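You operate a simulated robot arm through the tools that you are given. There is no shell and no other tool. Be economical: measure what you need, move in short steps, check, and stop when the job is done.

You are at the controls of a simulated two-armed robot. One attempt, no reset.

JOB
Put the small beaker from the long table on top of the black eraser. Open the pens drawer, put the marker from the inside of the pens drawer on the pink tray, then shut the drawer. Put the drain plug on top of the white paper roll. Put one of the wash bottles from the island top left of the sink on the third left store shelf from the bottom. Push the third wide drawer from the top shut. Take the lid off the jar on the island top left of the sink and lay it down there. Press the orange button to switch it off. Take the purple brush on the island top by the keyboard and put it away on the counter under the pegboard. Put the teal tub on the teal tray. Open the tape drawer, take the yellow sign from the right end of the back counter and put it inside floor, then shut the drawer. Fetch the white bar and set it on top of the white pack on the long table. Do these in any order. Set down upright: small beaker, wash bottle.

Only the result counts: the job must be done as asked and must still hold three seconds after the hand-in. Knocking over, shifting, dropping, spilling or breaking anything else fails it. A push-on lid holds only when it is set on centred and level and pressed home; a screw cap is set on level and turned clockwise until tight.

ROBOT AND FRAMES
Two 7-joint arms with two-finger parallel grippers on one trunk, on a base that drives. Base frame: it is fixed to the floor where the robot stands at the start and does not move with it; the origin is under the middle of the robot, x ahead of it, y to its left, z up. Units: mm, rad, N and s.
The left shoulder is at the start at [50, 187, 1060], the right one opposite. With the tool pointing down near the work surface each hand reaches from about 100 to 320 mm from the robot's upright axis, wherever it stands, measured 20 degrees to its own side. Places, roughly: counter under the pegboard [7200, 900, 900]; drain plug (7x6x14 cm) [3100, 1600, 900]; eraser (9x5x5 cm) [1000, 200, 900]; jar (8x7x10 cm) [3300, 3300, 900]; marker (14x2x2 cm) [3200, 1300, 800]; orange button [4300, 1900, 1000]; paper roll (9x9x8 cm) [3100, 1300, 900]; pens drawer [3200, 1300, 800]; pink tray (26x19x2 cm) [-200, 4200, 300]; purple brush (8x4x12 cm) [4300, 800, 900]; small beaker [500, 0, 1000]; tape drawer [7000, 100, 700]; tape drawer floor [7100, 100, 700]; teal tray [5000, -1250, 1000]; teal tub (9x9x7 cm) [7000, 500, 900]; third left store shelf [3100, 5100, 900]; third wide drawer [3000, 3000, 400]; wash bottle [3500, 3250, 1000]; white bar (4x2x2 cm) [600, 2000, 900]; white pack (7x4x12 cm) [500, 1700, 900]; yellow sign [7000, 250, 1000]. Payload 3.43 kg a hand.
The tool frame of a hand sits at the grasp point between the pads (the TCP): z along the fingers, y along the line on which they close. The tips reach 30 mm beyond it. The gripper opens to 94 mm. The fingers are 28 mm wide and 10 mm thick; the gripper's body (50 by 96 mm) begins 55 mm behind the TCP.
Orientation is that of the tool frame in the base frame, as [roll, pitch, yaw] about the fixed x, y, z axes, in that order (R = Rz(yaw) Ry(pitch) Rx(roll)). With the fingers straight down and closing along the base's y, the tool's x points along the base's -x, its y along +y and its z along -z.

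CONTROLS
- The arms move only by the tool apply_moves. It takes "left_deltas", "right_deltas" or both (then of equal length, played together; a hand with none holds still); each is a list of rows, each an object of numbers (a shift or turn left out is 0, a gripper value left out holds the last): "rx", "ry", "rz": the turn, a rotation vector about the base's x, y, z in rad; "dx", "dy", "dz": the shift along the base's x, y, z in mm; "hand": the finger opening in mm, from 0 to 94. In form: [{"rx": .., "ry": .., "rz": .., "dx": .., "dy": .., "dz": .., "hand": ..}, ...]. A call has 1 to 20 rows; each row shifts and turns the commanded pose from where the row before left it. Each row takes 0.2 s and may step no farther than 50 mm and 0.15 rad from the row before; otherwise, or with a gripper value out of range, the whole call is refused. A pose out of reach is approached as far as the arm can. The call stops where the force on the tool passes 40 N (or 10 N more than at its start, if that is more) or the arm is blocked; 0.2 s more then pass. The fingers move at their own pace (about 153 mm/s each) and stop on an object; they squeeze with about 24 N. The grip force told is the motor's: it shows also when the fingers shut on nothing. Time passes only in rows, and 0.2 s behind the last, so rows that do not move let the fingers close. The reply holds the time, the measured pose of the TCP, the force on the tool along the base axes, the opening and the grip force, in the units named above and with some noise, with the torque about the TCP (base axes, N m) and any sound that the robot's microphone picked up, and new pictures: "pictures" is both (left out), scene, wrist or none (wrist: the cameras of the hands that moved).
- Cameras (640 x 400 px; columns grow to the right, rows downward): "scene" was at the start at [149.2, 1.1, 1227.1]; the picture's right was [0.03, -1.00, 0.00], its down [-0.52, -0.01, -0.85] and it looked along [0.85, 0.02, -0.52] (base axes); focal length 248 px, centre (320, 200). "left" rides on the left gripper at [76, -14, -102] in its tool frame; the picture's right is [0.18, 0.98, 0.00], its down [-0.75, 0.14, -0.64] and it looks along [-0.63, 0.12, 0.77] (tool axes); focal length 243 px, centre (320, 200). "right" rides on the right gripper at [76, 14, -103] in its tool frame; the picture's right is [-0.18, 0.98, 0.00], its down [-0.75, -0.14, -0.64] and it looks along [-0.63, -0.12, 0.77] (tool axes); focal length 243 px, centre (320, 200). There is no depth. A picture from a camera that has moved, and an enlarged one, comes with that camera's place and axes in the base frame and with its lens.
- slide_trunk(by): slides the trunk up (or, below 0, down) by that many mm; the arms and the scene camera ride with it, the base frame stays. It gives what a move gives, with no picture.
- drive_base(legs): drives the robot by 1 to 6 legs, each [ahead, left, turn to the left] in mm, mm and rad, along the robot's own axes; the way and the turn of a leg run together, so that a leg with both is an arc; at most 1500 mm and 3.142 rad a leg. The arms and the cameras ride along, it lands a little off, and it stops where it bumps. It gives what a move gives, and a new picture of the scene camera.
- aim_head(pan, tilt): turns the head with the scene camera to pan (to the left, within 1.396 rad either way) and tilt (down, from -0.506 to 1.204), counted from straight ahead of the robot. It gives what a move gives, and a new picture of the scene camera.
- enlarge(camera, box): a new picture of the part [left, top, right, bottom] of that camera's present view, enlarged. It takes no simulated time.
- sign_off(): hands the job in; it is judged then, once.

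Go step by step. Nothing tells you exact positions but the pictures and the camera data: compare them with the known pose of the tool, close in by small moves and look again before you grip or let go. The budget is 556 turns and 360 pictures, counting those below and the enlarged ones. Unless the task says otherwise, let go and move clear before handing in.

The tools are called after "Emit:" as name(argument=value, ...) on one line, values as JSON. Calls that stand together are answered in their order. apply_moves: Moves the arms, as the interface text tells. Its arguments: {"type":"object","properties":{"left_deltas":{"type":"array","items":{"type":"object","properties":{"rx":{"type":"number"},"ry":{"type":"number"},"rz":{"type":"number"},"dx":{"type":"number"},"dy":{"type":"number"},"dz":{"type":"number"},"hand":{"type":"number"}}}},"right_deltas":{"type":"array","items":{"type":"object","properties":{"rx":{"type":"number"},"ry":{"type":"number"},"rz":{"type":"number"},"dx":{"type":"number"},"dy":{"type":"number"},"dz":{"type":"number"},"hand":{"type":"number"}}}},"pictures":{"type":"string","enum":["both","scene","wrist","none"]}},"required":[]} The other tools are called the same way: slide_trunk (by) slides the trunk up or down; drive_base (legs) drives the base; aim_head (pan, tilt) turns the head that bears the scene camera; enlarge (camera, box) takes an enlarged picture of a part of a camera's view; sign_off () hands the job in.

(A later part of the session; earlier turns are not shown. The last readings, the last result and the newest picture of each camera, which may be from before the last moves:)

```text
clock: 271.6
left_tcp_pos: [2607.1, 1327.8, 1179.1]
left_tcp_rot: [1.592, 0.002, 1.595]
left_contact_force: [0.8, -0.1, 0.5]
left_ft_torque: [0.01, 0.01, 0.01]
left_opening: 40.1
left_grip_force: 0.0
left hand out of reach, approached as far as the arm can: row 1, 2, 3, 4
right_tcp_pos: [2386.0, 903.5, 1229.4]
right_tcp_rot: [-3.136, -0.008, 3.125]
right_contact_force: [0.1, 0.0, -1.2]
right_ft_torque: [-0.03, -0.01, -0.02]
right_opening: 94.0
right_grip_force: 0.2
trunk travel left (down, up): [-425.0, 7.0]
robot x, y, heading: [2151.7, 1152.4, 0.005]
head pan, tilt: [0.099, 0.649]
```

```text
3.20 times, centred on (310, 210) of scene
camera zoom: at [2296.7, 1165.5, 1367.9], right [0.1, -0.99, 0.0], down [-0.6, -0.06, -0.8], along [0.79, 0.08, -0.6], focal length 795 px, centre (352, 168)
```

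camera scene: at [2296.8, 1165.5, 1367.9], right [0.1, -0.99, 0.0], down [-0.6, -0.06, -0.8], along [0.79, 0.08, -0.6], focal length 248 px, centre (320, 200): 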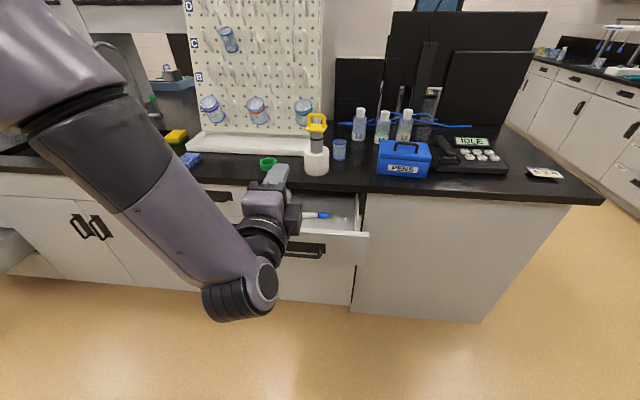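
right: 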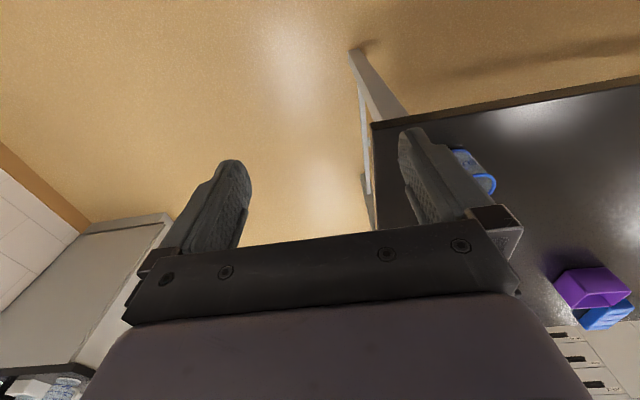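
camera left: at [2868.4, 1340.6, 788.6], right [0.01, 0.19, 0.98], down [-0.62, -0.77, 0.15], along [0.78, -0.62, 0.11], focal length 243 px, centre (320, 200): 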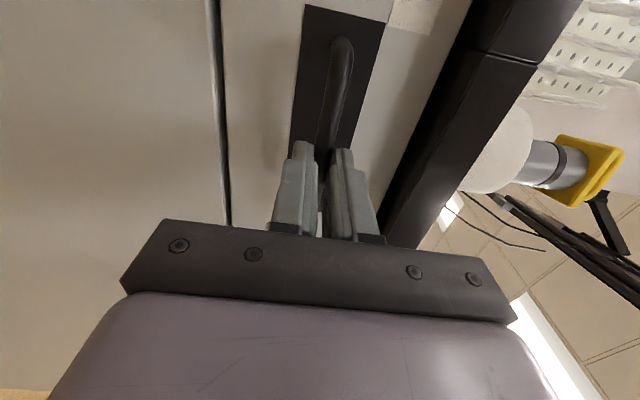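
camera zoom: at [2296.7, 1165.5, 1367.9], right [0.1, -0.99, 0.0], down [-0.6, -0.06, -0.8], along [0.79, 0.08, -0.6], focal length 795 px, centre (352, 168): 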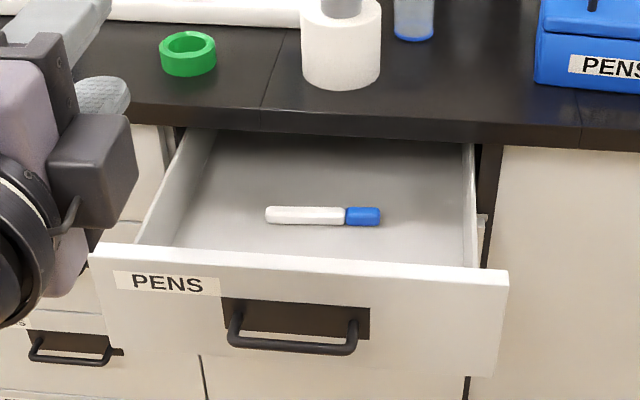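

The marker lies along y near the middle of the drawer, probably too close under the counter edge. I'll return the hand to pointing down, to pull the drawer further from inside its front panel.

Emit:
apply_moves(left_deltas=[{"rx": -0.15}, {"rx": -0.15}, {"rx": -0.15}, {"rx": -0.15}, {"rx": -0.15}, {"rx": -0.15}, {"rx": -0.15}, {"rx": -0.15}, {"rx": -0.15}, {"rx": -0.15}, {"rx": -0.071}], pictures="none")

Emit:
apply_moves(left_deltas=[{"ry": 0.15}, {"ry": 0.15}, {"ry": 0.15}, {"ry": 0.15}, {"ry": 0.15}, {"ry": 0.15}, {"ry": 0.15}, {"ry": 0.15}, {"ry": 0.15}, {"ry": 0.15}, {"ry": 0.071, "hand": 94}, {"dx": -40}, {"dx": -40}, {}], pictures="scene")

```text
clock: 274.0
left_tcp_pos: [2604.9, 1317.4, 1184.4]
left_tcp_rot: [-2.961, 1.549, -2.973]
left_contact_force: [0.3, -0.5, -0.9]
left_ft_torque: [-0.02, 0.0, 0.0]
left_opening: 40.0
left_grip_force: 0.1
left hand out of reach, approached as far as the arm can: row 6, 9
right_tcp_pos: [2387.4, 903.5, 1227.8]
right_tcp_rot: [-3.134, -0.008, 3.125]
right_contact_force: [-0.4, -0.8, 0.4]
right_ft_torque: [0.0, 0.0, 0.0]
right_opening: 93.9
right_grip_force: 0.0
trunk travel left (down, up): [-425.0, 7.0]
robot x, y, heading: [2152.5, 1159.6, 0.003]
head pan, tilt: [0.099, 0.649]
```

```text
clock: 277.0
left_tcp_pos: [2526.4, 1320.6, 1181.5]
left_tcp_rot: [-3.127, -0.019, -3.14]
left_contact_force: [-0.2, -0.3, 0.5]
left_ft_torque: [0.0, 0.0, -0.01]
left_opening: 94.0
left_grip_force: 0.0
right_tcp_pos: [2387.5, 903.9, 1229.2]
right_tcp_rot: [-3.134, -0.006, 3.125]
right_contact_force: [0.5, -0.6, 1.1]
right_ft_torque: [0.0, -0.01, -0.02]
right_opening: 94.0
right_grip_force: 0.2
trunk travel left (down, up): [-425.0, 7.0]
robot x, y, heading: [2151.3, 1156.2, -0.001]
head pan, tilt: [0.099, 0.649]
camera scene: at [2297.0, 1165.5, 1367.8], right [0.1, -0.99, 0.0], down [-0.6, -0.06, -0.8], along [0.79, 0.08, -0.6], focal length 248 px, centre (320, 200)
```

scene: 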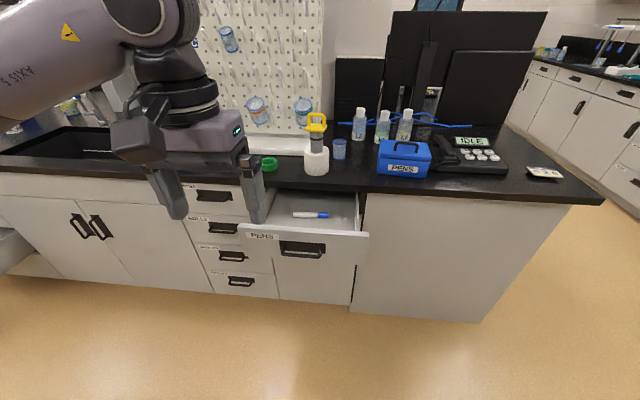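

The hand points down again. I'll lower the trunk and drive so the hand is above the inside of the drawer front.

Emit:
slide_trunk(by=-150)

Emit:
apply_moves(left_deltas=[{"dy": -26, "dx": 20}, {"dy": -26, "hand": 20}, {"rx": -0.015, "ry": 0.02}, {}], pictures="none")

Emit:
drive_base(legs=[[280, 0, 0]])

Emit:
aim_head(pan=0.1, tilt=0.85)

```text
clock: 278.8
left_tcp_pos: [2527.1, 1319.6, 1033.0]
left_tcp_rot: [-3.126, -0.02, -3.138]
left_contact_force: [0.9, -0.6, -0.1]
left_ft_torque: [0.02, -0.01, 0.04]
left_opening: 94.1
left_grip_force: 0.1
right_tcp_pos: [2387.6, 903.5, 1079.4]
right_tcp_rot: [-3.136, -0.009, 3.125]
right_contact_force: [-0.3, -0.3, -0.4]
right_ft_torque: [-0.01, -0.02, -0.01]
right_opening: 94.1
right_grip_force: 0.1
trunk travel left (down, up): [-275.0, 157.0]
robot x, y, heading: [2151.5, 1158.0, -0.006]
head pan, tilt: [0.099, 0.649]
```

```text
clock: 279.8
left_tcp_pos: [2545.8, 1268.0, 1032.7]
left_tcp_rot: [-3.109, -0.04, -3.141]
left_contact_force: [-0.2, 0.0, 0.7]
left_ft_torque: [-0.03, 0.02, 0.01]
left_opening: 20.0
left_grip_force: 0.1
right_tcp_pos: [2387.0, 903.6, 1078.5]
right_tcp_rot: [-3.133, -0.009, 3.123]
right_contact_force: [0.0, 1.2, -0.5]
right_ft_torque: [0.0, -0.05, 0.01]
right_opening: 93.9
right_grip_force: 0.1
trunk travel left (down, up): [-275.0, 157.0]
robot x, y, heading: [2151.4, 1157.1, -0.002]
head pan, tilt: [0.099, 0.649]
```

```text
clock: 281.7
left_tcp_pos: [2827.2, 1270.0, 1032.2]
left_tcp_rot: [-3.112, -0.04, -3.14]
left_contact_force: [0.6, 0.6, 0.1]
left_ft_torque: [-0.05, 0.01, -0.03]
left_opening: 20.0
left_grip_force: 0.1
right_tcp_pos: [2668.8, 905.2, 1080.1]
right_tcp_rot: [-3.135, -0.008, 3.128]
right_contact_force: [-0.2, -0.6, -0.5]
right_ft_torque: [0.0, -0.01, -0.05]
right_opening: 93.7
right_grip_force: 0.1
trunk travel left (down, up): [-275.0, 157.0]
robot x, y, heading: [2431.2, 1157.9, 0.001]
head pan, tilt: [0.099, 0.649]
camera scene: at [2578.0, 1166.4, 1217.8], right [0.1, -0.99, 0.0], down [-0.6, -0.06, -0.8], along [0.79, 0.08, -0.6], focal length 248 px, centre (320, 200)
```

scene: 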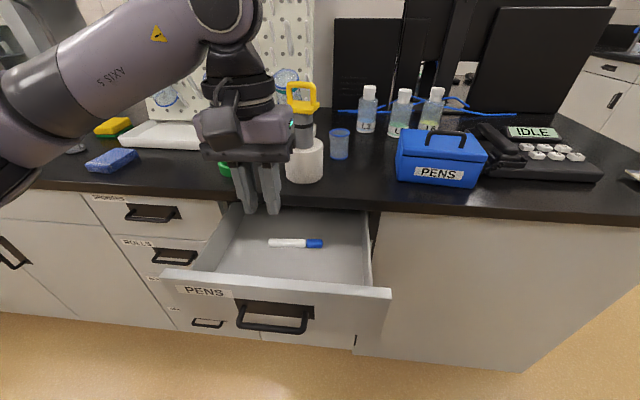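

```text
clock: 282.4
left_tcp_pos: [2827.2, 1271.0, 1032.7]
left_tcp_rot: [-3.113, -0.039, -3.139]
left_contact_force: [-0.5, -0.5, 0.7]
left_ft_torque: [0.0, -0.01, 0.0]
left_opening: 19.9
left_grip_force: 0.1
right_tcp_pos: [2667.6, 904.0, 1078.5]
right_tcp_rot: [-3.135, -0.008, 3.128]
right_contact_force: [-0.5, 0.2, -0.3]
right_ft_torque: [0.01, 0.01, 0.03]
right_opening: 94.0
right_grip_force: 0.0
trunk travel left (down, up): [-275.0, 157.0]
robot x, y, heading: [2431.7, 1156.1, 0.007]
head pan, tilt: [0.099, 0.85]
camera scene: at [2569.1, 1165.5, 1201.3], right [0.1, -0.99, 0.0], down [-0.75, -0.08, -0.66], along [0.66, 0.07, -0.75], focal length 248 px, centre (320, 200)
```

scene: 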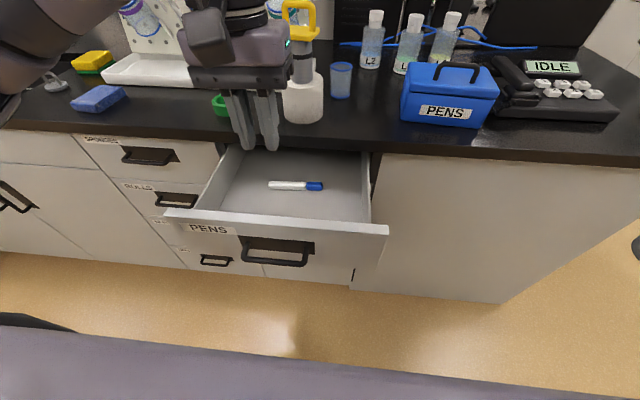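

The marker is near [2974, 1266] on a floor at z≈776; the panel's top is z≈874. I'll dip the closed fingers behind the panel and pull the drawer out another ~90 mm.

Emit:
apply_moves(left_deltas=[{"dx": 23, "rx": 0.03, "ry": -0.04, "hand": 0}, {"dz": -45}, {"dz": -45}, {"dz": -40}, {"dz": -24}, {}], pictures="scene")

```text
clock: 283.8
left_tcp_pos: [2849.8, 1271.0, 877.7]
left_tcp_rot: [3.141, 0.001, -3.138]
left_contact_force: [-0.7, 0.0, -0.5]
left_ft_torque: [0.01, 0.01, 0.01]
left_opening: 0.0
left_grip_force: 23.7
right_tcp_pos: [2668.3, 905.5, 1078.0]
right_tcp_rot: [-3.133, -0.008, 3.128]
right_contact_force: [0.2, 0.3, 0.4]
right_ft_torque: [-0.01, 0.0, 0.02]
right_opening: 94.2
right_grip_force: 0.2
trunk travel left (down, up): [-275.0, 157.0]
robot x, y, heading: [2434.4, 1159.2, 0.005]
head pan, tilt: [0.099, 0.85]
camera scene: at [2569.1, 1165.5, 1201.2], right [0.1, -0.99, 0.0], down [-0.75, -0.08, -0.66], along [0.66, 0.07, -0.75], focal length 248 px, centre (320, 200)
```

scene: 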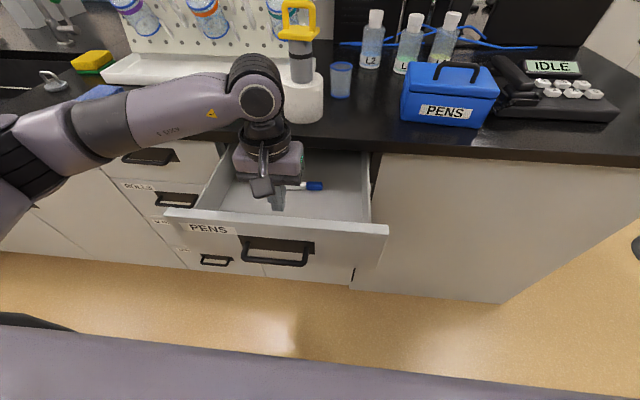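

Emit:
apply_moves(left_deltas=[{"dz": -14}, {}], pictures="none")

Emit:
drive_base(legs=[[-120, 0, -0.005]])

```text
clock: 284.4
left_tcp_pos: [2849.3, 1270.8, 865.6]
left_tcp_rot: [-3.141, 0.001, -3.139]
left_contact_force: [-0.1, 0.7, 0.1]
left_ft_torque: [-0.01, 0.0, 0.03]
left_opening: 0.0
left_grip_force: 23.8
right_tcp_pos: [2668.6, 905.6, 1079.1]
right_tcp_rot: [-3.136, -0.008, 3.128]
right_contact_force: [-0.3, -0.2, -0.7]
right_ft_torque: [-0.01, -0.01, -0.01]
right_opening: 94.0
right_grip_force: 0.1
trunk travel left (down, up): [-275.0, 157.0]
robot x, y, heading: [2433.7, 1161.5, 0.004]
head pan, tilt: [0.099, 0.85]
```

```text
clock: 285.7
left_tcp_pos: [2731.1, 1267.9, 864.6]
left_tcp_rot: [-3.141, 0.005, 3.142]
left_contact_force: [0.4, -0.5, 0.3]
left_ft_torque: [-0.02, -0.01, -0.02]
left_opening: 0.0
left_grip_force: 24.0
right_tcp_pos: [2548.6, 903.7, 1079.0]
right_tcp_rot: [-3.133, -0.009, 3.122]
right_contact_force: [0.1, -0.6, -0.4]
right_ft_torque: [0.01, 0.03, 0.04]
right_opening: 94.2
right_grip_force: 0.1
trunk travel left (down, up): [-275.0, 157.0]
robot x, y, heading: [2308.9, 1157.7, 0.001]
head pan, tilt: [0.099, 0.85]
camera scene: at [2449.6, 1164.8, 1201.3], right [0.1, -1.0, 0.0], down [-0.75, -0.07, -0.66], along [0.66, 0.06, -0.75], focal length 248 px, centre (320, 200)
```

scene: 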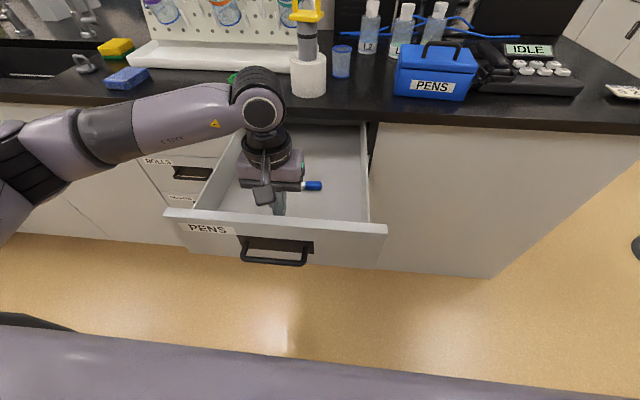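

The drawer is out about 345 mm, with the marker now near x≈2859 – too far from the front. I'll lift out and stand at the drawer's right side, to reach it sideways with the left arm.

Emit:
apply_moves(left_deltas=[{"dx": 12}, {"dz": 45}, {"dz": 45}, {"dz": 45}, {"dz": 45}, {"dz": 40}, {"dx": -45, "hand": 80}, {"dy": 45}, {"dy": 45}], pictures="none")

Emit:
drive_base(legs=[[-100, 0, 0], [0, -390, 0]])

```text
clock: 287.7
left_tcp_pos: [2697.3, 1359.7, 1086.0]
left_tcp_rot: [-3.14, 0.0, 3.138]
left_contact_force: [-0.1, -0.1, -1.0]
left_ft_torque: [0.01, -0.02, -0.03]
left_opening: 79.9
left_grip_force: 0.1
right_tcp_pos: [2548.0, 904.2, 1078.5]
right_tcp_rot: [-3.134, -0.008, 3.125]
right_contact_force: [-0.1, -0.2, -0.4]
right_ft_torque: [-0.02, -0.03, -0.01]
right_opening: 93.8
right_grip_force: 0.1
trunk travel left (down, up): [-275.0, 157.0]
robot x, y, heading: [2311.1, 1158.2, -0.003]
head pan, tilt: [0.099, 0.85]
```

```text
clock: 292.4
left_tcp_pos: [2597.7, 968.3, 1087.2]
left_tcp_rot: [-3.14, 0.001, -3.14]
left_contact_force: [-0.1, 0.1, -0.5]
left_ft_torque: [-0.03, -0.02, 0.04]
left_opening: 79.9
left_grip_force: 0.0
right_tcp_pos: [2448.4, 512.8, 1078.6]
right_tcp_rot: [-3.135, -0.009, 3.125]
right_contact_force: [0.5, -0.3, 0.7]
right_ft_torque: [-0.04, -0.04, 0.0]
right_opening: 94.1
right_grip_force: 0.1
trunk travel left (down, up): [-275.0, 157.0]
robot x, y, heading: [2215.5, 764.5, 0.002]
head pan, tilt: [0.099, 0.85]
camera scene: at [2350.8, 774.0, 1201.2], right [0.1, -0.99, 0.0], down [-0.75, -0.07, -0.66], along [0.66, 0.07, -0.75], focal length 248 px, centre (320, 200)
```

scene: 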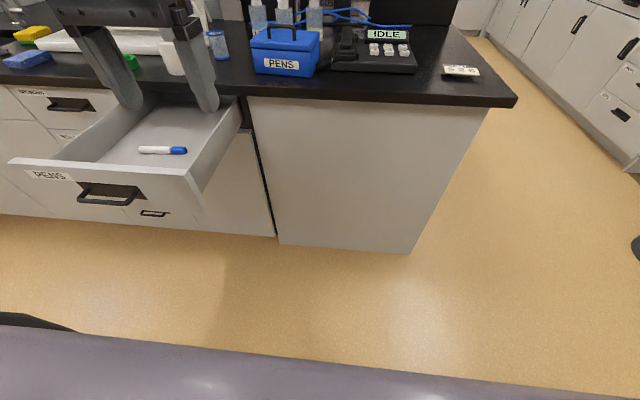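

The marker is confirmed near [2855, 1254]; the drawer's right side is near y=1067. I'll drive forward beside it.

Emit:
drive_base(legs=[[440, 0, 0]])

Emit:
aim_head(pan=0.9, tilt=0.8)

```text
clock: 295.1
left_tcp_pos: [3040.7, 966.1, 1086.1]
left_tcp_rot: [3.141, 0.0, 3.141]
left_contact_force: [0.6, 0.4, 0.4]
left_ft_torque: [0.02, -0.02, -0.02]
left_opening: 80.0
left_grip_force: 0.0
right_tcp_pos: [2891.1, 511.7, 1077.8]
right_tcp_rot: [-3.134, -0.009, 3.122]
right_contact_force: [0.4, 0.2, -0.1]
right_ft_torque: [0.0, 0.08, -0.01]
right_opening: 94.0
right_grip_force: 0.1
trunk travel left (down, up): [-275.0, 157.0]
robot x, y, heading: [2653.9, 764.0, -0.001]
head pan, tilt: [0.099, 0.85]
camera scene: at [2793.6, 773.1, 1201.2], right [0.1, -1.0, 0.0], down [-0.75, -0.07, -0.66], along [0.66, 0.06, -0.75], focal length 248 px, centre (320, 200)
```

scene: 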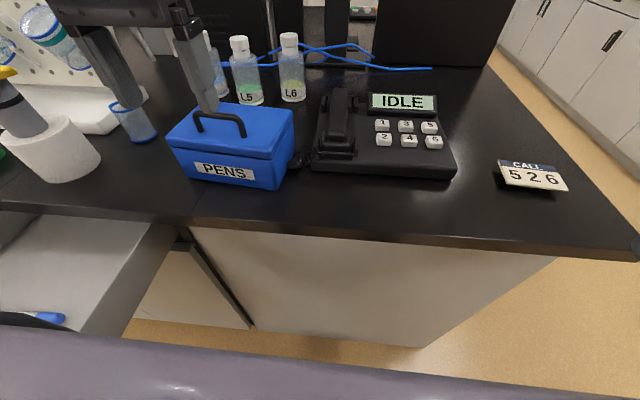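

```text
clock: 296.2
left_tcp_pos: [3041.2, 966.4, 1087.3]
left_tcp_rot: [-3.141, 0.002, 3.141]
left_contact_force: [-0.1, -0.1, 0.4]
left_ft_torque: [0.0, 0.02, -0.01]
left_opening: 79.9
left_grip_force: 0.1
right_tcp_pos: [2891.5, 512.6, 1078.6]
right_tcp_rot: [-3.136, -0.011, 3.122]
right_contact_force: [0.8, 0.0, 0.5]
right_ft_torque: [0.0, 0.01, -0.01]
right_opening: 93.9
right_grip_force: 0.0
trunk travel left (down, up): [-275.0, 157.0]
robot x, y, heading: [2656.7, 766.2, -0.006]
head pan, tilt: [0.901, 0.799]
camera scene: at [2765.9, 828.6, 1205.3], right [0.78, -0.62, 0.0], down [-0.45, -0.56, -0.7], along [0.43, 0.54, -0.72], focal length 248 px, centre (320, 200)
```

scene: 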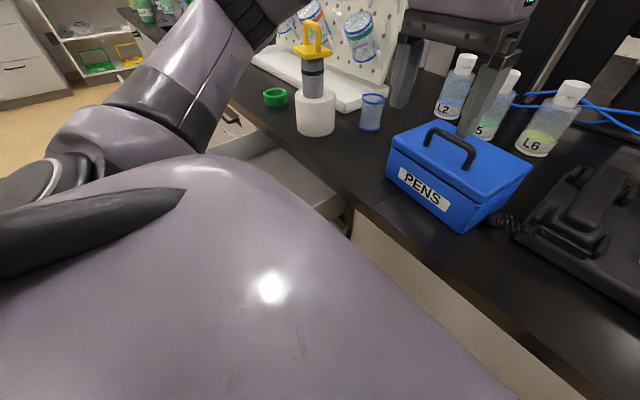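

I'm in position. I'll bring the left hand back over the drawer, turning it to close along x.

Emit:
apply_moves(left_deltas=[{"dx": -45}, {"dx": -45}, {"dx": -45}, {"dx": -35, "rz": 0.15}, {"dy": 40, "rz": 0.15}, {"dy": 40, "rz": 0.15}, {"dy": 40, "rz": 0.15}, {"dy": 40, "rz": 0.15}, {"dy": 40, "rz": 0.15}, {"dy": 40, "rz": 0.15}, {"dy": 45, "rz": 0.15}, {"rz": 0.15}, {"rz": 0.15}, {"rz": 0.07}, {}])

```text
clock: 299.4
left_tcp_pos: [2947.5, 1169.6, 1058.5]
left_tcp_rot: [3.142, 0.001, -1.572]
left_contact_force: [-0.8, 0.3, 0.9]
left_ft_torque: [-0.04, 0.0, 0.01]
left_opening: 80.2
left_grip_force: 0.0
left hand out of reach, approached as far as the arm can: row 8, 9, 10, 11
right_tcp_pos: [2891.0, 512.7, 1079.4]
right_tcp_rot: [-3.134, -0.008, 3.123]
right_contact_force: [0.4, 0.2, -0.4]
right_ft_torque: [-0.01, 0.01, 0.0]
right_opening: 94.1
right_grip_force: 0.0
trunk travel left (down, up): [-275.0, 157.0]
robot x, y, heading: [2657.6, 765.7, -0.003]
head pan, tilt: [0.901, 0.799]
camera scene: at [2765.8, 828.6, 1205.3], right [0.78, -0.62, 0.0], down [-0.45, -0.56, -0.7], along [0.43, 0.55, -0.72], focal length 248 px, centre (320, 200)
camera left: at [2963.5, 1092.1, 1158.8], right [-0.98, -0.18, 0.0], down [-0.14, 0.75, 0.64], along [-0.12, 0.63, -0.77], focal length 243 px, centre (320, 200)
```

scene: 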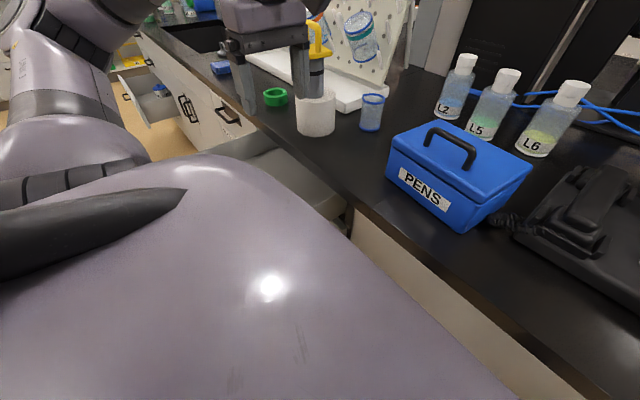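
left: 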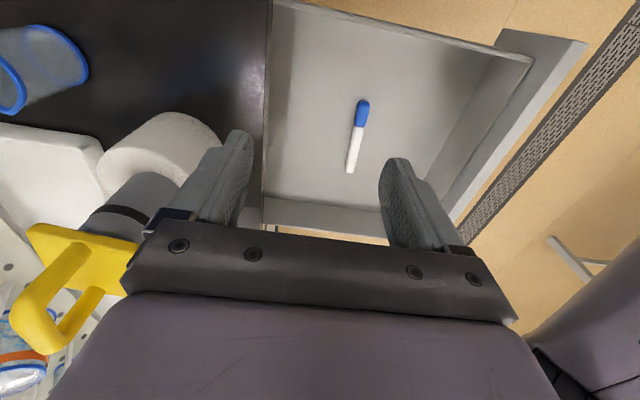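

The arm can't quite reach at this height; lower down it should reach farther. I'll go down part of the way and check.

Emit:
apply_moves(left_deltas=[{"dz": -30}, {"dz": -30}, {"dz": -30}, {"dz": -20}, {}], pictures="wrist")

```text
clock: 300.6
left_tcp_pos: [2950.2, 1170.1, 949.3]
left_tcp_rot: [-3.14, 0.002, -1.573]
left_contact_force: [0.4, -0.2, -0.3]
left_ft_torque: [0.0, -0.02, -0.02]
left_opening: 80.3
left_grip_force: 0.0
right_tcp_pos: [2890.8, 512.2, 1079.2]
right_tcp_rot: [-3.133, -0.009, 3.123]
right_contact_force: [-0.4, 0.4, 0.5]
right_ft_torque: [-0.02, 0.0, -0.03]
right_opening: 93.7
right_grip_force: 0.1
trunk travel left (down, up): [-275.0, 157.0]
robot x, y, heading: [2657.7, 770.5, -0.004]
head pan, tilt: [0.901, 0.799]
camera left: at [2963.1, 1092.5, 1049.2], right [-0.98, -0.18, 0.0], down [-0.14, 0.75, 0.64], along [-0.11, 0.63, -0.77], focal length 243 px, centre (320, 200)
```

left: 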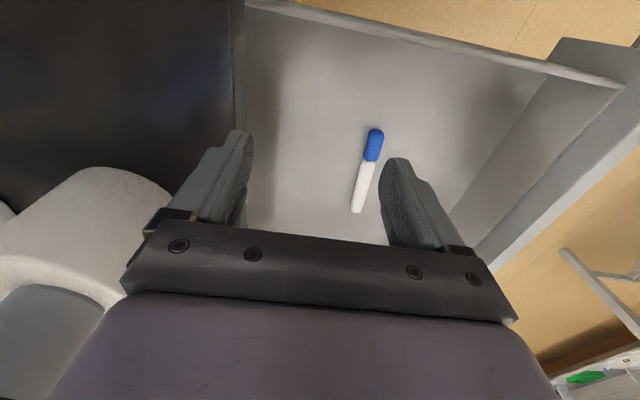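

Emit:
apply_moves(left_deltas=[{"dx": -30}, {"dx": -30}, {"dx": -30}, {"dy": 25}, {"dy": 25}, {"dy": 25}, {}], pictures="wrist")

```text
clock: 302.2
left_tcp_pos: [2859.6, 1245.3, 948.6]
left_tcp_rot: [-3.14, 0.003, -1.574]
left_contact_force: [0.0, -1.0, 0.0]
left_ft_torque: [-0.01, 0.0, -0.01]
left_opening: 79.9
left_grip_force: 0.2
right_tcp_pos: [2890.5, 512.8, 1078.6]
right_tcp_rot: [-3.134, -0.009, 3.122]
right_contact_force: [0.5, -0.3, -0.3]
right_ft_torque: [0.01, -0.01, -0.01]
right_opening: 93.9
right_grip_force: 0.0
trunk travel left (down, up): [-275.0, 157.0]
robot x, y, heading: [2657.4, 767.9, -0.0]
head pan, tilt: [0.901, 0.799]
camera left: at [2873.5, 1167.2, 1049.7], right [-0.98, -0.18, 0.0], down [-0.14, 0.75, 0.64], along [-0.12, 0.63, -0.77], focal length 243 px, centre (320, 200)
```

left: 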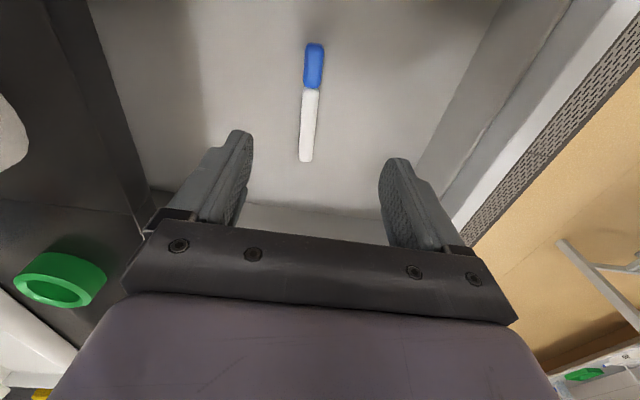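

I'm above the marker: centre about [2867, 1260]. I'll align and descend most of the way.

Emit:
apply_moves(left_deltas=[{"dx": 8, "dy": 12, "rz": 0.066}, {"dz": -40, "hand": 60}, {"dz": -40}, {"dz": -38}, {}], pictures="wrist")

```text
clock: 303.4
left_tcp_pos: [2865.4, 1256.0, 830.4]
left_tcp_rot: [3.14, 0.001, -1.508]
left_contact_force: [-0.6, -0.7, 0.0]
left_ft_torque: [-0.01, -0.02, 0.02]
left_opening: 59.8
left_grip_force: 0.1
right_tcp_pos: [2890.7, 511.6, 1078.9]
right_tcp_rot: [-3.136, -0.009, 3.123]
right_contact_force: [-0.2, 0.1, -0.4]
right_ft_torque: [0.02, 0.0, 0.02]
right_opening: 93.8
right_grip_force: 0.1
trunk travel left (down, up): [-275.0, 157.0]
robot x, y, heading: [2656.2, 767.1, -0.006]
head pan, tilt: [0.901, 0.799]
camera left: at [2885.9, 1180.0, 930.2], right [-0.97, -0.25, 0.0], down [-0.19, 0.74, 0.64], along [-0.16, 0.62, -0.77], focal length 243 px, centre (320, 200)
```

left: 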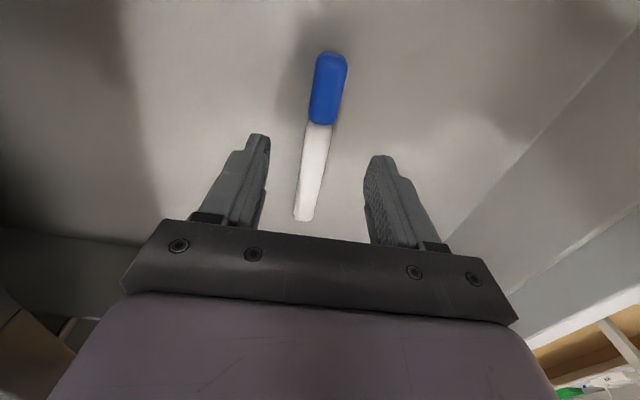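

Marker is nearly aligned; I'll shift +3.5 mm in x and descend gently.

Emit:
apply_moves(left_deltas=[{"dx": 3.5, "dz": -8}, {"dz": -6}, {"dz": -3}, {}], pictures="wrist")

```text
clock: 304.4
left_tcp_pos: [2869.8, 1256.3, 812.9]
left_tcp_rot: [-3.141, 0.001, -1.508]
left_contact_force: [-0.3, -0.1, 0.2]
left_ft_torque: [0.0, 0.0, 0.02]
left_opening: 59.9
left_grip_force: 0.1
right_tcp_pos: [2890.6, 512.0, 1078.3]
right_tcp_rot: [-3.136, -0.008, 3.124]
right_contact_force: [0.6, -0.8, 0.0]
right_ft_torque: [0.01, 0.02, 0.0]
right_opening: 94.1
right_grip_force: 0.0
trunk travel left (down, up): [-275.0, 157.0]
robot x, y, heading: [2657.1, 766.2, -0.004]
head pan, tilt: [0.901, 0.799]
camera left: at [2889.8, 1179.7, 913.9], right [-0.97, -0.25, 0.0], down [-0.19, 0.74, 0.64], along [-0.16, 0.62, -0.77], focal length 243 px, centre (320, 200)
```

left: 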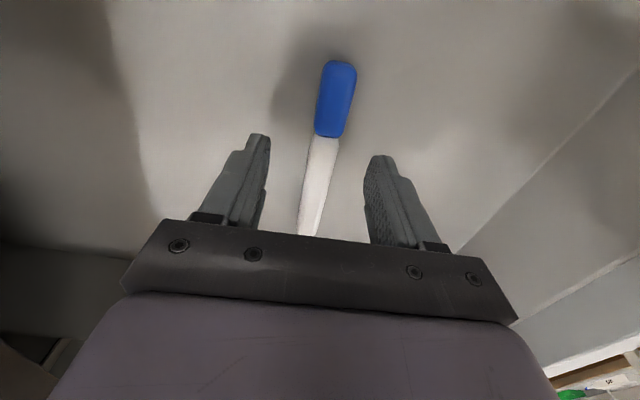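

Emit:
apply_moves(left_deltas=[{"dz": -4}, {"dz": -4}, {"dz": -3}, {}], pictures="none")

```text
clock: 305.4
left_tcp_pos: [2869.6, 1256.5, 802.3]
left_tcp_rot: [-3.14, 0.002, -1.509]
left_contact_force: [0.1, 0.2, 0.0]
left_ft_torque: [-0.01, 0.04, 0.01]
left_opening: 59.9
left_grip_force: 0.0
right_tcp_pos: [2890.6, 510.8, 1078.9]
right_tcp_rot: [-3.134, -0.009, 3.121]
right_contact_force: [0.7, 0.1, -0.1]
right_ft_torque: [-0.01, -0.01, -0.01]
right_opening: 94.1
right_grip_force: 0.0
trunk travel left (down, up): [-275.0, 157.0]
robot x, y, heading: [2655.9, 767.7, -0.003]
head pan, tilt: [0.901, 0.799]
```

Emit:
apply_moves(left_deltas=[{"dz": -3}, {"dz": -3}, {"dz": -3}, {}], pictures="wrist")

```text
clock: 306.4
left_tcp_pos: [2871.1, 1254.2, 793.5]
left_tcp_rot: [-3.141, 0.001, -1.51]
left_contact_force: [-0.4, 1.0, -0.3]
left_ft_torque: [0.04, 0.02, 0.04]
left_opening: 60.0
left_grip_force: 0.0
right_tcp_pos: [2890.8, 512.1, 1078.6]
right_tcp_rot: [-3.135, -0.008, 3.123]
right_contact_force: [-0.5, -0.1, -0.1]
right_ft_torque: [0.01, -0.02, 0.02]
right_opening: 93.8
right_grip_force: 0.1
trunk travel left (down, up): [-275.0, 157.0]
robot x, y, heading: [2655.6, 765.5, -0.008]
head pan, tilt: [0.901, 0.799]
camera left: at [2889.9, 1180.0, 894.0], right [-0.97, -0.25, 0.0], down [-0.19, 0.74, 0.64], along [-0.16, 0.62, -0.77], focal length 243 px, centre (320, 200)
```

left: 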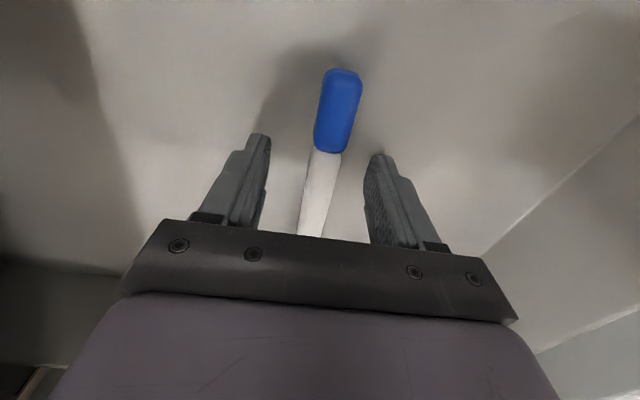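

Emit:
apply_moves(left_deltas=[{"dz": -3}, {"dz": -2}, {"dz": -2}, {}], pictures="none")

```text
clock: 307.1
left_tcp_pos: [2871.7, 1256.0, 792.6]
left_tcp_rot: [-3.133, 0.007, -1.507]
left_contact_force: [-0.5, -4.6, 25.5]
left_ft_torque: [-0.53, 0.87, 0.13]
left_opening: 60.3
left_grip_force: 0.0
right_tcp_pos: [2891.1, 510.3, 1077.9]
right_tcp_rot: [-3.137, -0.007, 3.123]
right_contact_force: [0.6, -0.2, 0.1]
right_ft_torque: [0.0, -0.01, 0.0]
right_opening: 94.3
right_grip_force: 0.1
trunk travel left (down, up): [-275.0, 157.0]
robot x, y, heading: [2655.4, 765.9, -0.002]
head pan, tilt: [0.901, 0.799]
stopped in row 3 (left hand): the force on the tool passed its limit at 44 N (the readings are from after the stop); the commanded pose is now the measured one
```

Tips touch the floor. I'll raise 3 mm and close on the marker.

Emit:
apply_moves(left_deltas=[{"dz": 3}, {}, {"hand": 0}, {}, {}, {}, {"dz": 10}, {"dz": 30}, {"dz": 40}, {}], pictures="wrist")

```text
clock: 309.3
left_tcp_pos: [2871.6, 1257.3, 871.4]
left_tcp_rot: [-3.138, 0.006, -1.509]
left_contact_force: [-0.5, 0.7, -0.7]
left_ft_torque: [0.0, 0.0, -0.01]
left_opening: 16.5
left_grip_force: 23.7
right_tcp_pos: [2891.2, 512.4, 1078.7]
right_tcp_rot: [-3.135, -0.008, 3.122]
right_contact_force: [0.8, 0.6, -0.9]
right_ft_torque: [0.01, -0.01, 0.01]
right_opening: 94.0
right_grip_force: 0.1
trunk travel left (down, up): [-275.0, 157.0]
robot x, y, heading: [2657.9, 768.1, -0.004]
head pan, tilt: [0.901, 0.799]
camera left: at [2890.8, 1180.7, 972.8], right [-0.97, -0.24, -0.01], down [-0.19, 0.74, 0.64], along [-0.15, 0.63, -0.76], focal length 243 px, centre (320, 200)
```

left: 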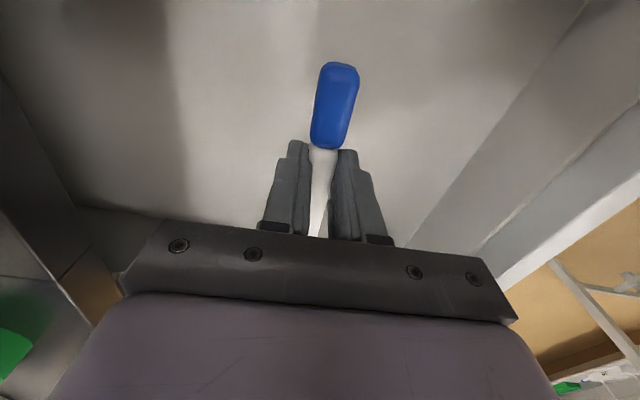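

The marker is held. I'll lift it out, tuck the arm, and back away to shut the drawer with the right hand.

Emit:
apply_moves(left_deltas=[{"dz": 45}, {"dz": 45}, {"dy": -40}, {"dy": -40}, {"dy": -40, "dz": 30}, {"dy": -40, "dz": 20}, {}], pictures="none")

Emit:
drive_base(legs=[[-500, 0, 0.004]])

Emit:
aim_head(pan=0.3, tilt=0.6)

```text
clock: 310.9
left_tcp_pos: [2870.0, 1096.9, 1012.5]
left_tcp_rot: [-3.138, 0.004, -1.51]
left_contact_force: [0.4, -0.7, -1.0]
left_ft_torque: [-0.01, 0.01, 0.01]
left_opening: 16.6
left_grip_force: 23.8
right_tcp_pos: [2890.3, 512.6, 1079.2]
right_tcp_rot: [-3.134, -0.01, 3.123]
right_contact_force: [0.4, 0.5, 1.2]
right_ft_torque: [0.0, -0.01, 0.0]
right_opening: 94.1
right_grip_force: 0.0
trunk travel left (down, up): [-275.0, 157.0]
robot x, y, heading: [2656.5, 768.6, -0.001]
head pan, tilt: [0.901, 0.799]
```

```text
clock: 313.9
left_tcp_pos: [2368.4, 1097.2, 1012.3]
left_tcp_rot: [-3.136, 0.005, -1.5]
left_contact_force: [0.2, 0.5, -0.6]
left_ft_torque: [0.0, 0.01, -0.01]
left_opening: 16.7
left_grip_force: 23.9
right_tcp_pos: [2393.6, 514.3, 1080.5]
right_tcp_rot: [-3.133, -0.008, 3.129]
right_contact_force: [-1.5, -0.4, -1.3]
right_ft_torque: [-0.02, -0.03, -0.01]
right_opening: 94.0
right_grip_force: 0.0
trunk travel left (down, up): [-275.0, 157.0]
robot x, y, heading: [2153.8, 765.1, 0.002]
head pan, tilt: [0.901, 0.799]
camera scene: at [2265.5, 828.7, 1205.3], right [0.79, -0.62, 0.0], down [-0.44, -0.56, -0.7], along [0.43, 0.55, -0.72], focal length 248 px, centre (320, 200)
```

scene: 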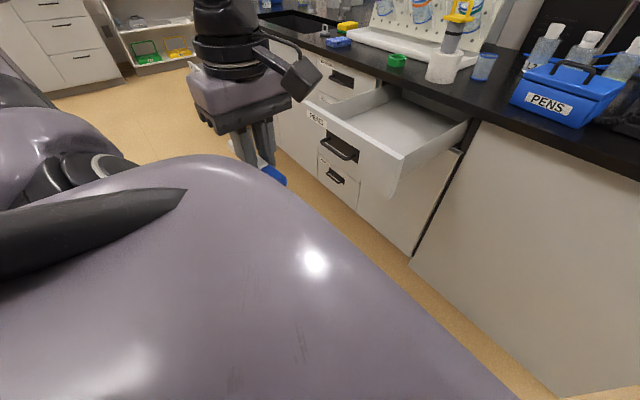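

```text
clock: 314.9
left_tcp_pos: [2366.9, 1098.4, 1012.2]
left_tcp_rot: [-3.137, 0.005, -1.5]
left_contact_force: [-0.1, 0.5, -1.2]
left_ft_torque: [0.05, 0.04, 0.02]
left_opening: 16.8
left_grip_force: 24.3
right_tcp_pos: [2394.1, 512.3, 1080.0]
right_tcp_rot: [-3.135, -0.01, 3.132]
right_contact_force: [-0.5, 1.0, -0.3]
right_ft_torque: [0.01, 0.01, -0.02]
right_opening: 94.1
right_grip_force: 0.1
trunk travel left (down, up): [-275.0, 157.0]
robot x, y, heading: [2156.1, 763.6, 0.007]
head pan, tilt: [0.3, 0.6]
camera scene: at [2300.2, 791.9, 1222.1], right [0.3, -0.95, 0.0], down [-0.54, -0.17, -0.82], along [0.79, 0.25, -0.57], focal length 248 px, centre (320, 200)
```

scene: 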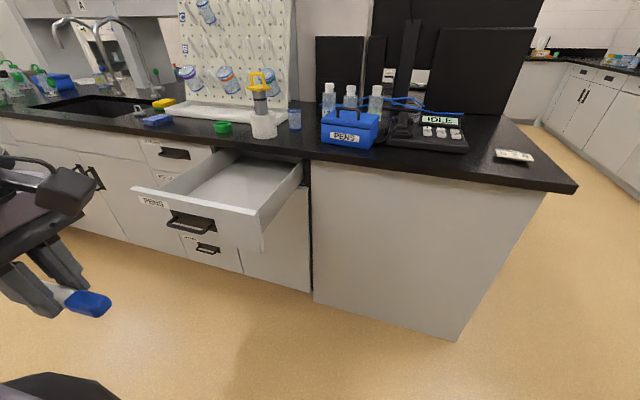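

I'll move in front of the drawer, a bit to its left, for the right hand.

Emit:
drive_base(legs=[[-130, 0, -0.005], [0, 620, 0]])

Emit:
apply_moves(right_deltas=[{"dx": 40, "hand": 0}, {"dx": 40}, {"dy": 40, "dx": 20}, {"dy": 45, "dz": -20}, {"dy": 45, "dz": -20}, {"dz": -40}, {"ry": -0.15, "dx": 20}, {"ry": -0.15, "dx": 20}, {"ry": -0.15, "dx": 20}, {"ry": -0.15}, {"ry": -0.15}, {"ry": -0.15}, {"ry": -0.15}], pictures="scene")

```text
clock: 321.7
left_tcp_pos: [2240.4, 1720.3, 1012.0]
left_tcp_rot: [-3.137, 0.006, -1.505]
left_contact_force: [1.0, -0.8, -0.5]
left_ft_torque: [0.01, 0.0, 0.02]
left_opening: 16.7
left_grip_force: 23.6
right_tcp_pos: [2262.3, 1134.4, 1079.1]
right_tcp_rot: [-3.135, -0.008, 3.125]
right_contact_force: [-0.7, -0.3, -0.2]
right_ft_torque: [0.0, -0.02, 0.0]
right_opening: 93.6
right_grip_force: 0.0
trunk travel left (down, up): [-275.0, 157.0]
robot x, y, heading: [2025.7, 1389.5, -0.002]
head pan, tilt: [0.3, 0.6]
camera scene: at [2170.9, 1413.8, 1222.1], right [0.29, -0.96, 0.0], down [-0.54, -0.17, -0.83], along [0.79, 0.24, -0.56], focal length 248 px, centre (320, 200)
```

scene: 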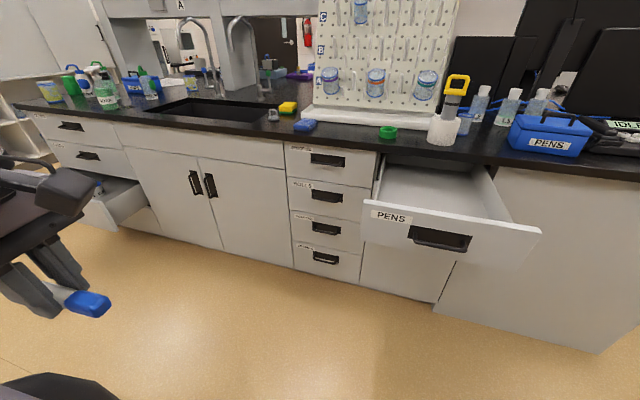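

```text
clock: 324.5
left_tcp_pos: [2239.5, 1720.9, 1011.9]
left_tcp_rot: [-3.136, 0.006, -1.505]
left_contact_force: [0.8, -0.6, -0.8]
left_ft_torque: [0.01, -0.03, -0.03]
left_opening: 16.5
left_grip_force: 23.8
right_tcp_pos: [2422.3, 1264.7, 999.7]
right_tcp_rot: [3.118, 1.043, 3.105]
right_contact_force: [-0.1, -0.6, 0.1]
right_ft_torque: [-0.04, -0.03, 0.01]
right_opening: 0.1
right_grip_force: 23.7
trunk travel left (down, up): [-275.0, 157.0]
robot x, y, heading: [2025.0, 1383.6, 0.001]
head pan, tilt: [0.3, 0.6]
camera scene: at [2170.9, 1413.8, 1222.2], right [0.29, -0.96, 0.0], down [-0.54, -0.17, -0.83], along [0.79, 0.24, -0.56], focal length 248 px, centre (320, 200)
```

scene: 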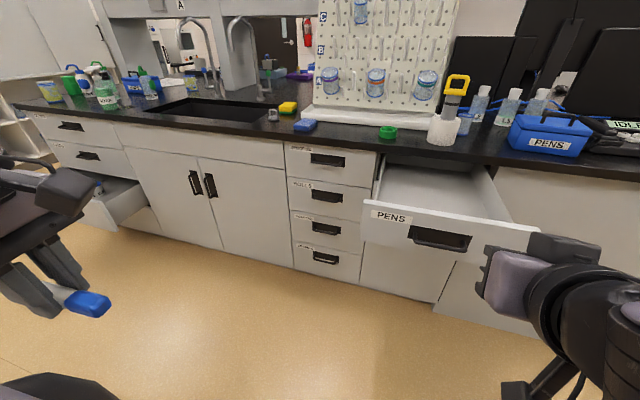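

The right hand points forward-down. I'll lower the trunk and push the drawer shut by driving ahead.

Emit:
slide_trunk(by=-162)

Emit:
drive_base(legs=[[190, 0, 0]])

```text
clock: 326.3
left_tcp_pos: [2241.6, 1719.4, 850.5]
left_tcp_rot: [-3.137, 0.006, -1.506]
left_contact_force: [0.6, -0.2, -0.6]
left_ft_torque: [-0.03, -0.02, -0.03]
left_opening: 16.6
left_grip_force: 24.6
right_tcp_pos: [2422.7, 1264.6, 836.7]
right_tcp_rot: [3.119, 1.04, 3.108]
right_contact_force: [-0.1, 1.1, 0.0]
right_ft_torque: [0.03, 0.02, -0.03]
right_opening: 0.1
right_grip_force: 24.1
trunk travel left (down, up): [-113.0, 319.0]
robot x, y, heading: [2029.0, 1391.7, 0.009]
head pan, tilt: [0.3, 0.6]
```

```text
clock: 327.9
left_tcp_pos: [2430.3, 1718.8, 850.0]
left_tcp_rot: [-3.137, 0.005, -1.508]
left_contact_force: [0.3, -0.5, -0.6]
left_ft_torque: [-0.04, 0.03, 0.01]
left_opening: 16.4
left_grip_force: 24.2
right_tcp_pos: [2610.9, 1264.7, 837.9]
right_tcp_rot: [3.118, 1.041, 3.106]
right_contact_force: [-0.1, 0.5, 0.5]
right_ft_torque: [0.0, 0.01, -0.02]
right_opening: 0.3
right_grip_force: 24.2
trunk travel left (down, up): [-113.0, 319.0]
robot x, y, heading: [2215.2, 1388.0, 0.0]
head pan, tilt: [0.3, 0.6]
camera scene: at [2359.8, 1413.3, 1060.1], right [0.29, -0.96, 0.0], down [-0.54, -0.17, -0.83], along [0.79, 0.24, -0.56], focal length 248 px, centre (320, 200)
```

scene: 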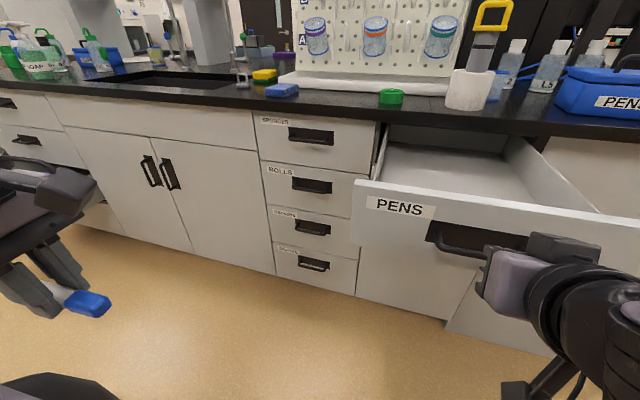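

Emit:
drive_base(legs=[[200, 0, 0]])

```text
clock: 329.5
left_tcp_pos: [2628.0, 1718.8, 849.5]
left_tcp_rot: [-3.136, 0.006, -1.505]
left_contact_force: [0.1, -0.4, -1.2]
left_ft_torque: [-0.01, 0.01, 0.02]
left_opening: 16.6
left_grip_force: 24.3
right_tcp_pos: [2810.4, 1263.9, 836.7]
right_tcp_rot: [3.12, 1.04, 3.106]
right_contact_force: [-0.5, -0.1, -0.5]
right_ft_torque: [0.02, -0.03, 0.0]
right_opening: 0.0
right_grip_force: 23.8
trunk travel left (down, up): [-113.0, 319.0]
robot x, y, heading: [2415.6, 1387.1, -0.002]
head pan, tilt: [0.3, 0.6]
camera scene: at [2558.4, 1413.2, 1060.1], right [0.29, -0.96, 0.0], down [-0.54, -0.17, -0.83], along [0.79, 0.24, -0.56], focal length 248 px, centre (320, 200)
```

scene: 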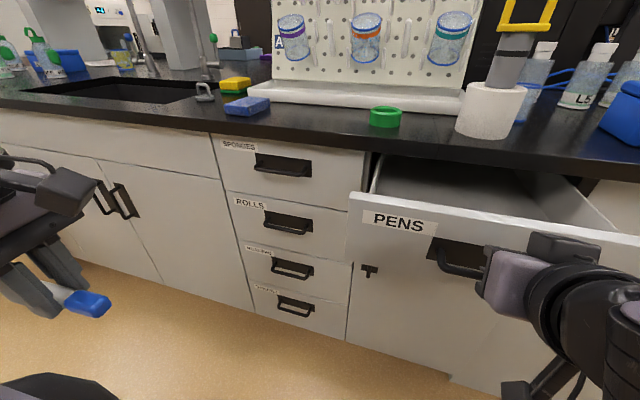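

Emit:
drive_base(legs=[[160, 0, 0]])

```text
clock: 330.9
left_tcp_pos: [2787.2, 1717.3, 850.8]
left_tcp_rot: [-3.137, 0.006, -1.506]
left_contact_force: [-0.7, 0.2, -0.1]
left_ft_torque: [0.0, -0.05, 0.05]
left_opening: 16.5
left_grip_force: 24.4
right_tcp_pos: [2968.7, 1264.1, 837.7]
right_tcp_rot: [3.118, 1.041, 3.105]
right_contact_force: [-0.2, -0.4, -0.9]
right_ft_torque: [-0.03, 0.02, 0.02]
right_opening: 0.0
right_grip_force: 24.2
trunk travel left (down, up): [-113.0, 319.0]
robot x, y, heading: [2579.0, 1386.9, -0.003]
head pan, tilt: [0.3, 0.6]
camera scene: at [2718.1, 1413.0, 1060.1], right [0.29, -0.96, 0.0], down [-0.54, -0.17, -0.83], along [0.79, 0.24, -0.56], focal length 248 px, centre (320, 200)
```

scene: 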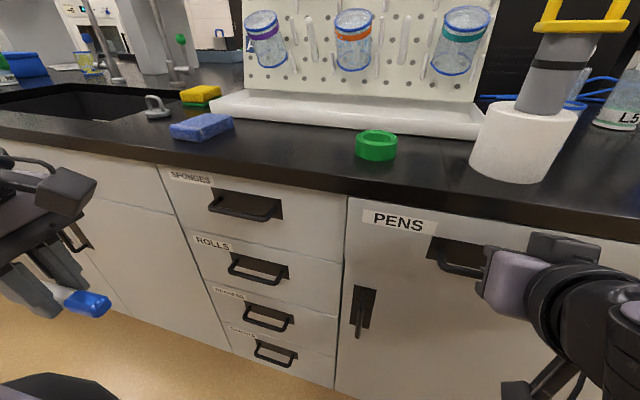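

Emit:
drive_base(legs=[[15, 0, 0]])

```text
clock: 331.6
left_tcp_pos: [2802.4, 1719.0, 850.6]
left_tcp_rot: [-3.136, 0.005, -1.506]
left_contact_force: [0.1, -0.4, -0.8]
left_ft_torque: [0.01, -0.01, 0.03]
left_opening: 16.5
left_grip_force: 24.3
right_tcp_pos: [2985.5, 1263.0, 837.4]
right_tcp_rot: [3.119, 1.039, 3.107]
right_contact_force: [-0.3, -0.2, 0.1]
right_ft_torque: [-0.02, -0.05, 0.0]
right_opening: 0.0
right_grip_force: 23.9
trunk travel left (down, up): [-113.0, 319.0]
robot x, y, heading: [2589.1, 1391.8, -0.003]
head pan, tilt: [0.3, 0.6]
camera scene: at [2733.1, 1413.0, 1060.1], right [0.29, -0.96, 0.0], down [-0.54, -0.17, -0.83], along [0.79, 0.24, -0.56], focal length 248 px, centre (320, 200)
```

scene: 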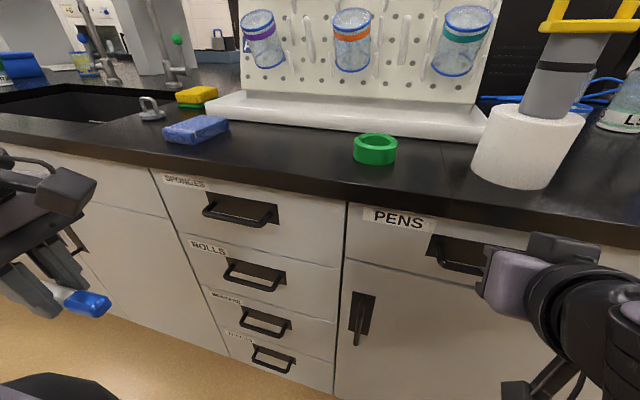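

No resistance yet. I'll push on with small arm moves until I feel the stop.

Emit:
apply_moves(right_deltas=[{"dx": 5}, {"dx": 5}, {"dx": 5}, {"dx": 5}, {}], pictures="none")

Emit:
enlarge(camera="scene", box=[300, 150, 560, 320])

```text
clock: 332.6
left_tcp_pos: [2800.8, 1717.8, 851.1]
left_tcp_rot: [-3.134, 0.006, -1.508]
left_contact_force: [0.0, -0.4, 0.1]
left_ft_torque: [-0.02, -0.02, 0.01]
left_opening: 16.6
left_grip_force: 23.4
right_tcp_pos: [2996.6, 1264.4, 835.6]
right_tcp_rot: [3.126, 1.033, 3.122]
right_contact_force: [-14.5, -1.4, 4.6]
right_ft_torque: [-0.1, -0.11, -0.06]
right_opening: 0.0
right_grip_force: 23.7
trunk travel left (down, up): [-113.0, 319.0]
robot x, y, heading: [2588.2, 1390.8, -0.004]
head pan, tilt: [0.3, 0.6]
stopped in row 4 (right hand): the force on the tool passed its limit at 46 N (the readings are from after the stop); the commanded pose is now the measured one
```

```text
2.35 times, centred on (430, 235) of scene
camera zoom: at [2730.9, 1412.6, 1060.5], right [0.29, -0.96, 0.0], down [-0.54, -0.17, -0.83], along [0.79, 0.24, -0.56], focal length 584 px, centre (61, 118)
```

zoom: 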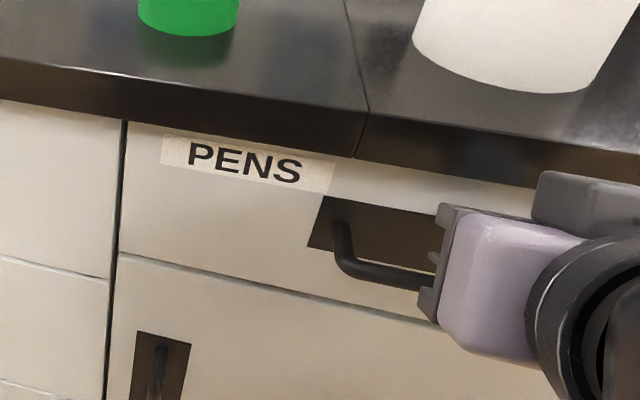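

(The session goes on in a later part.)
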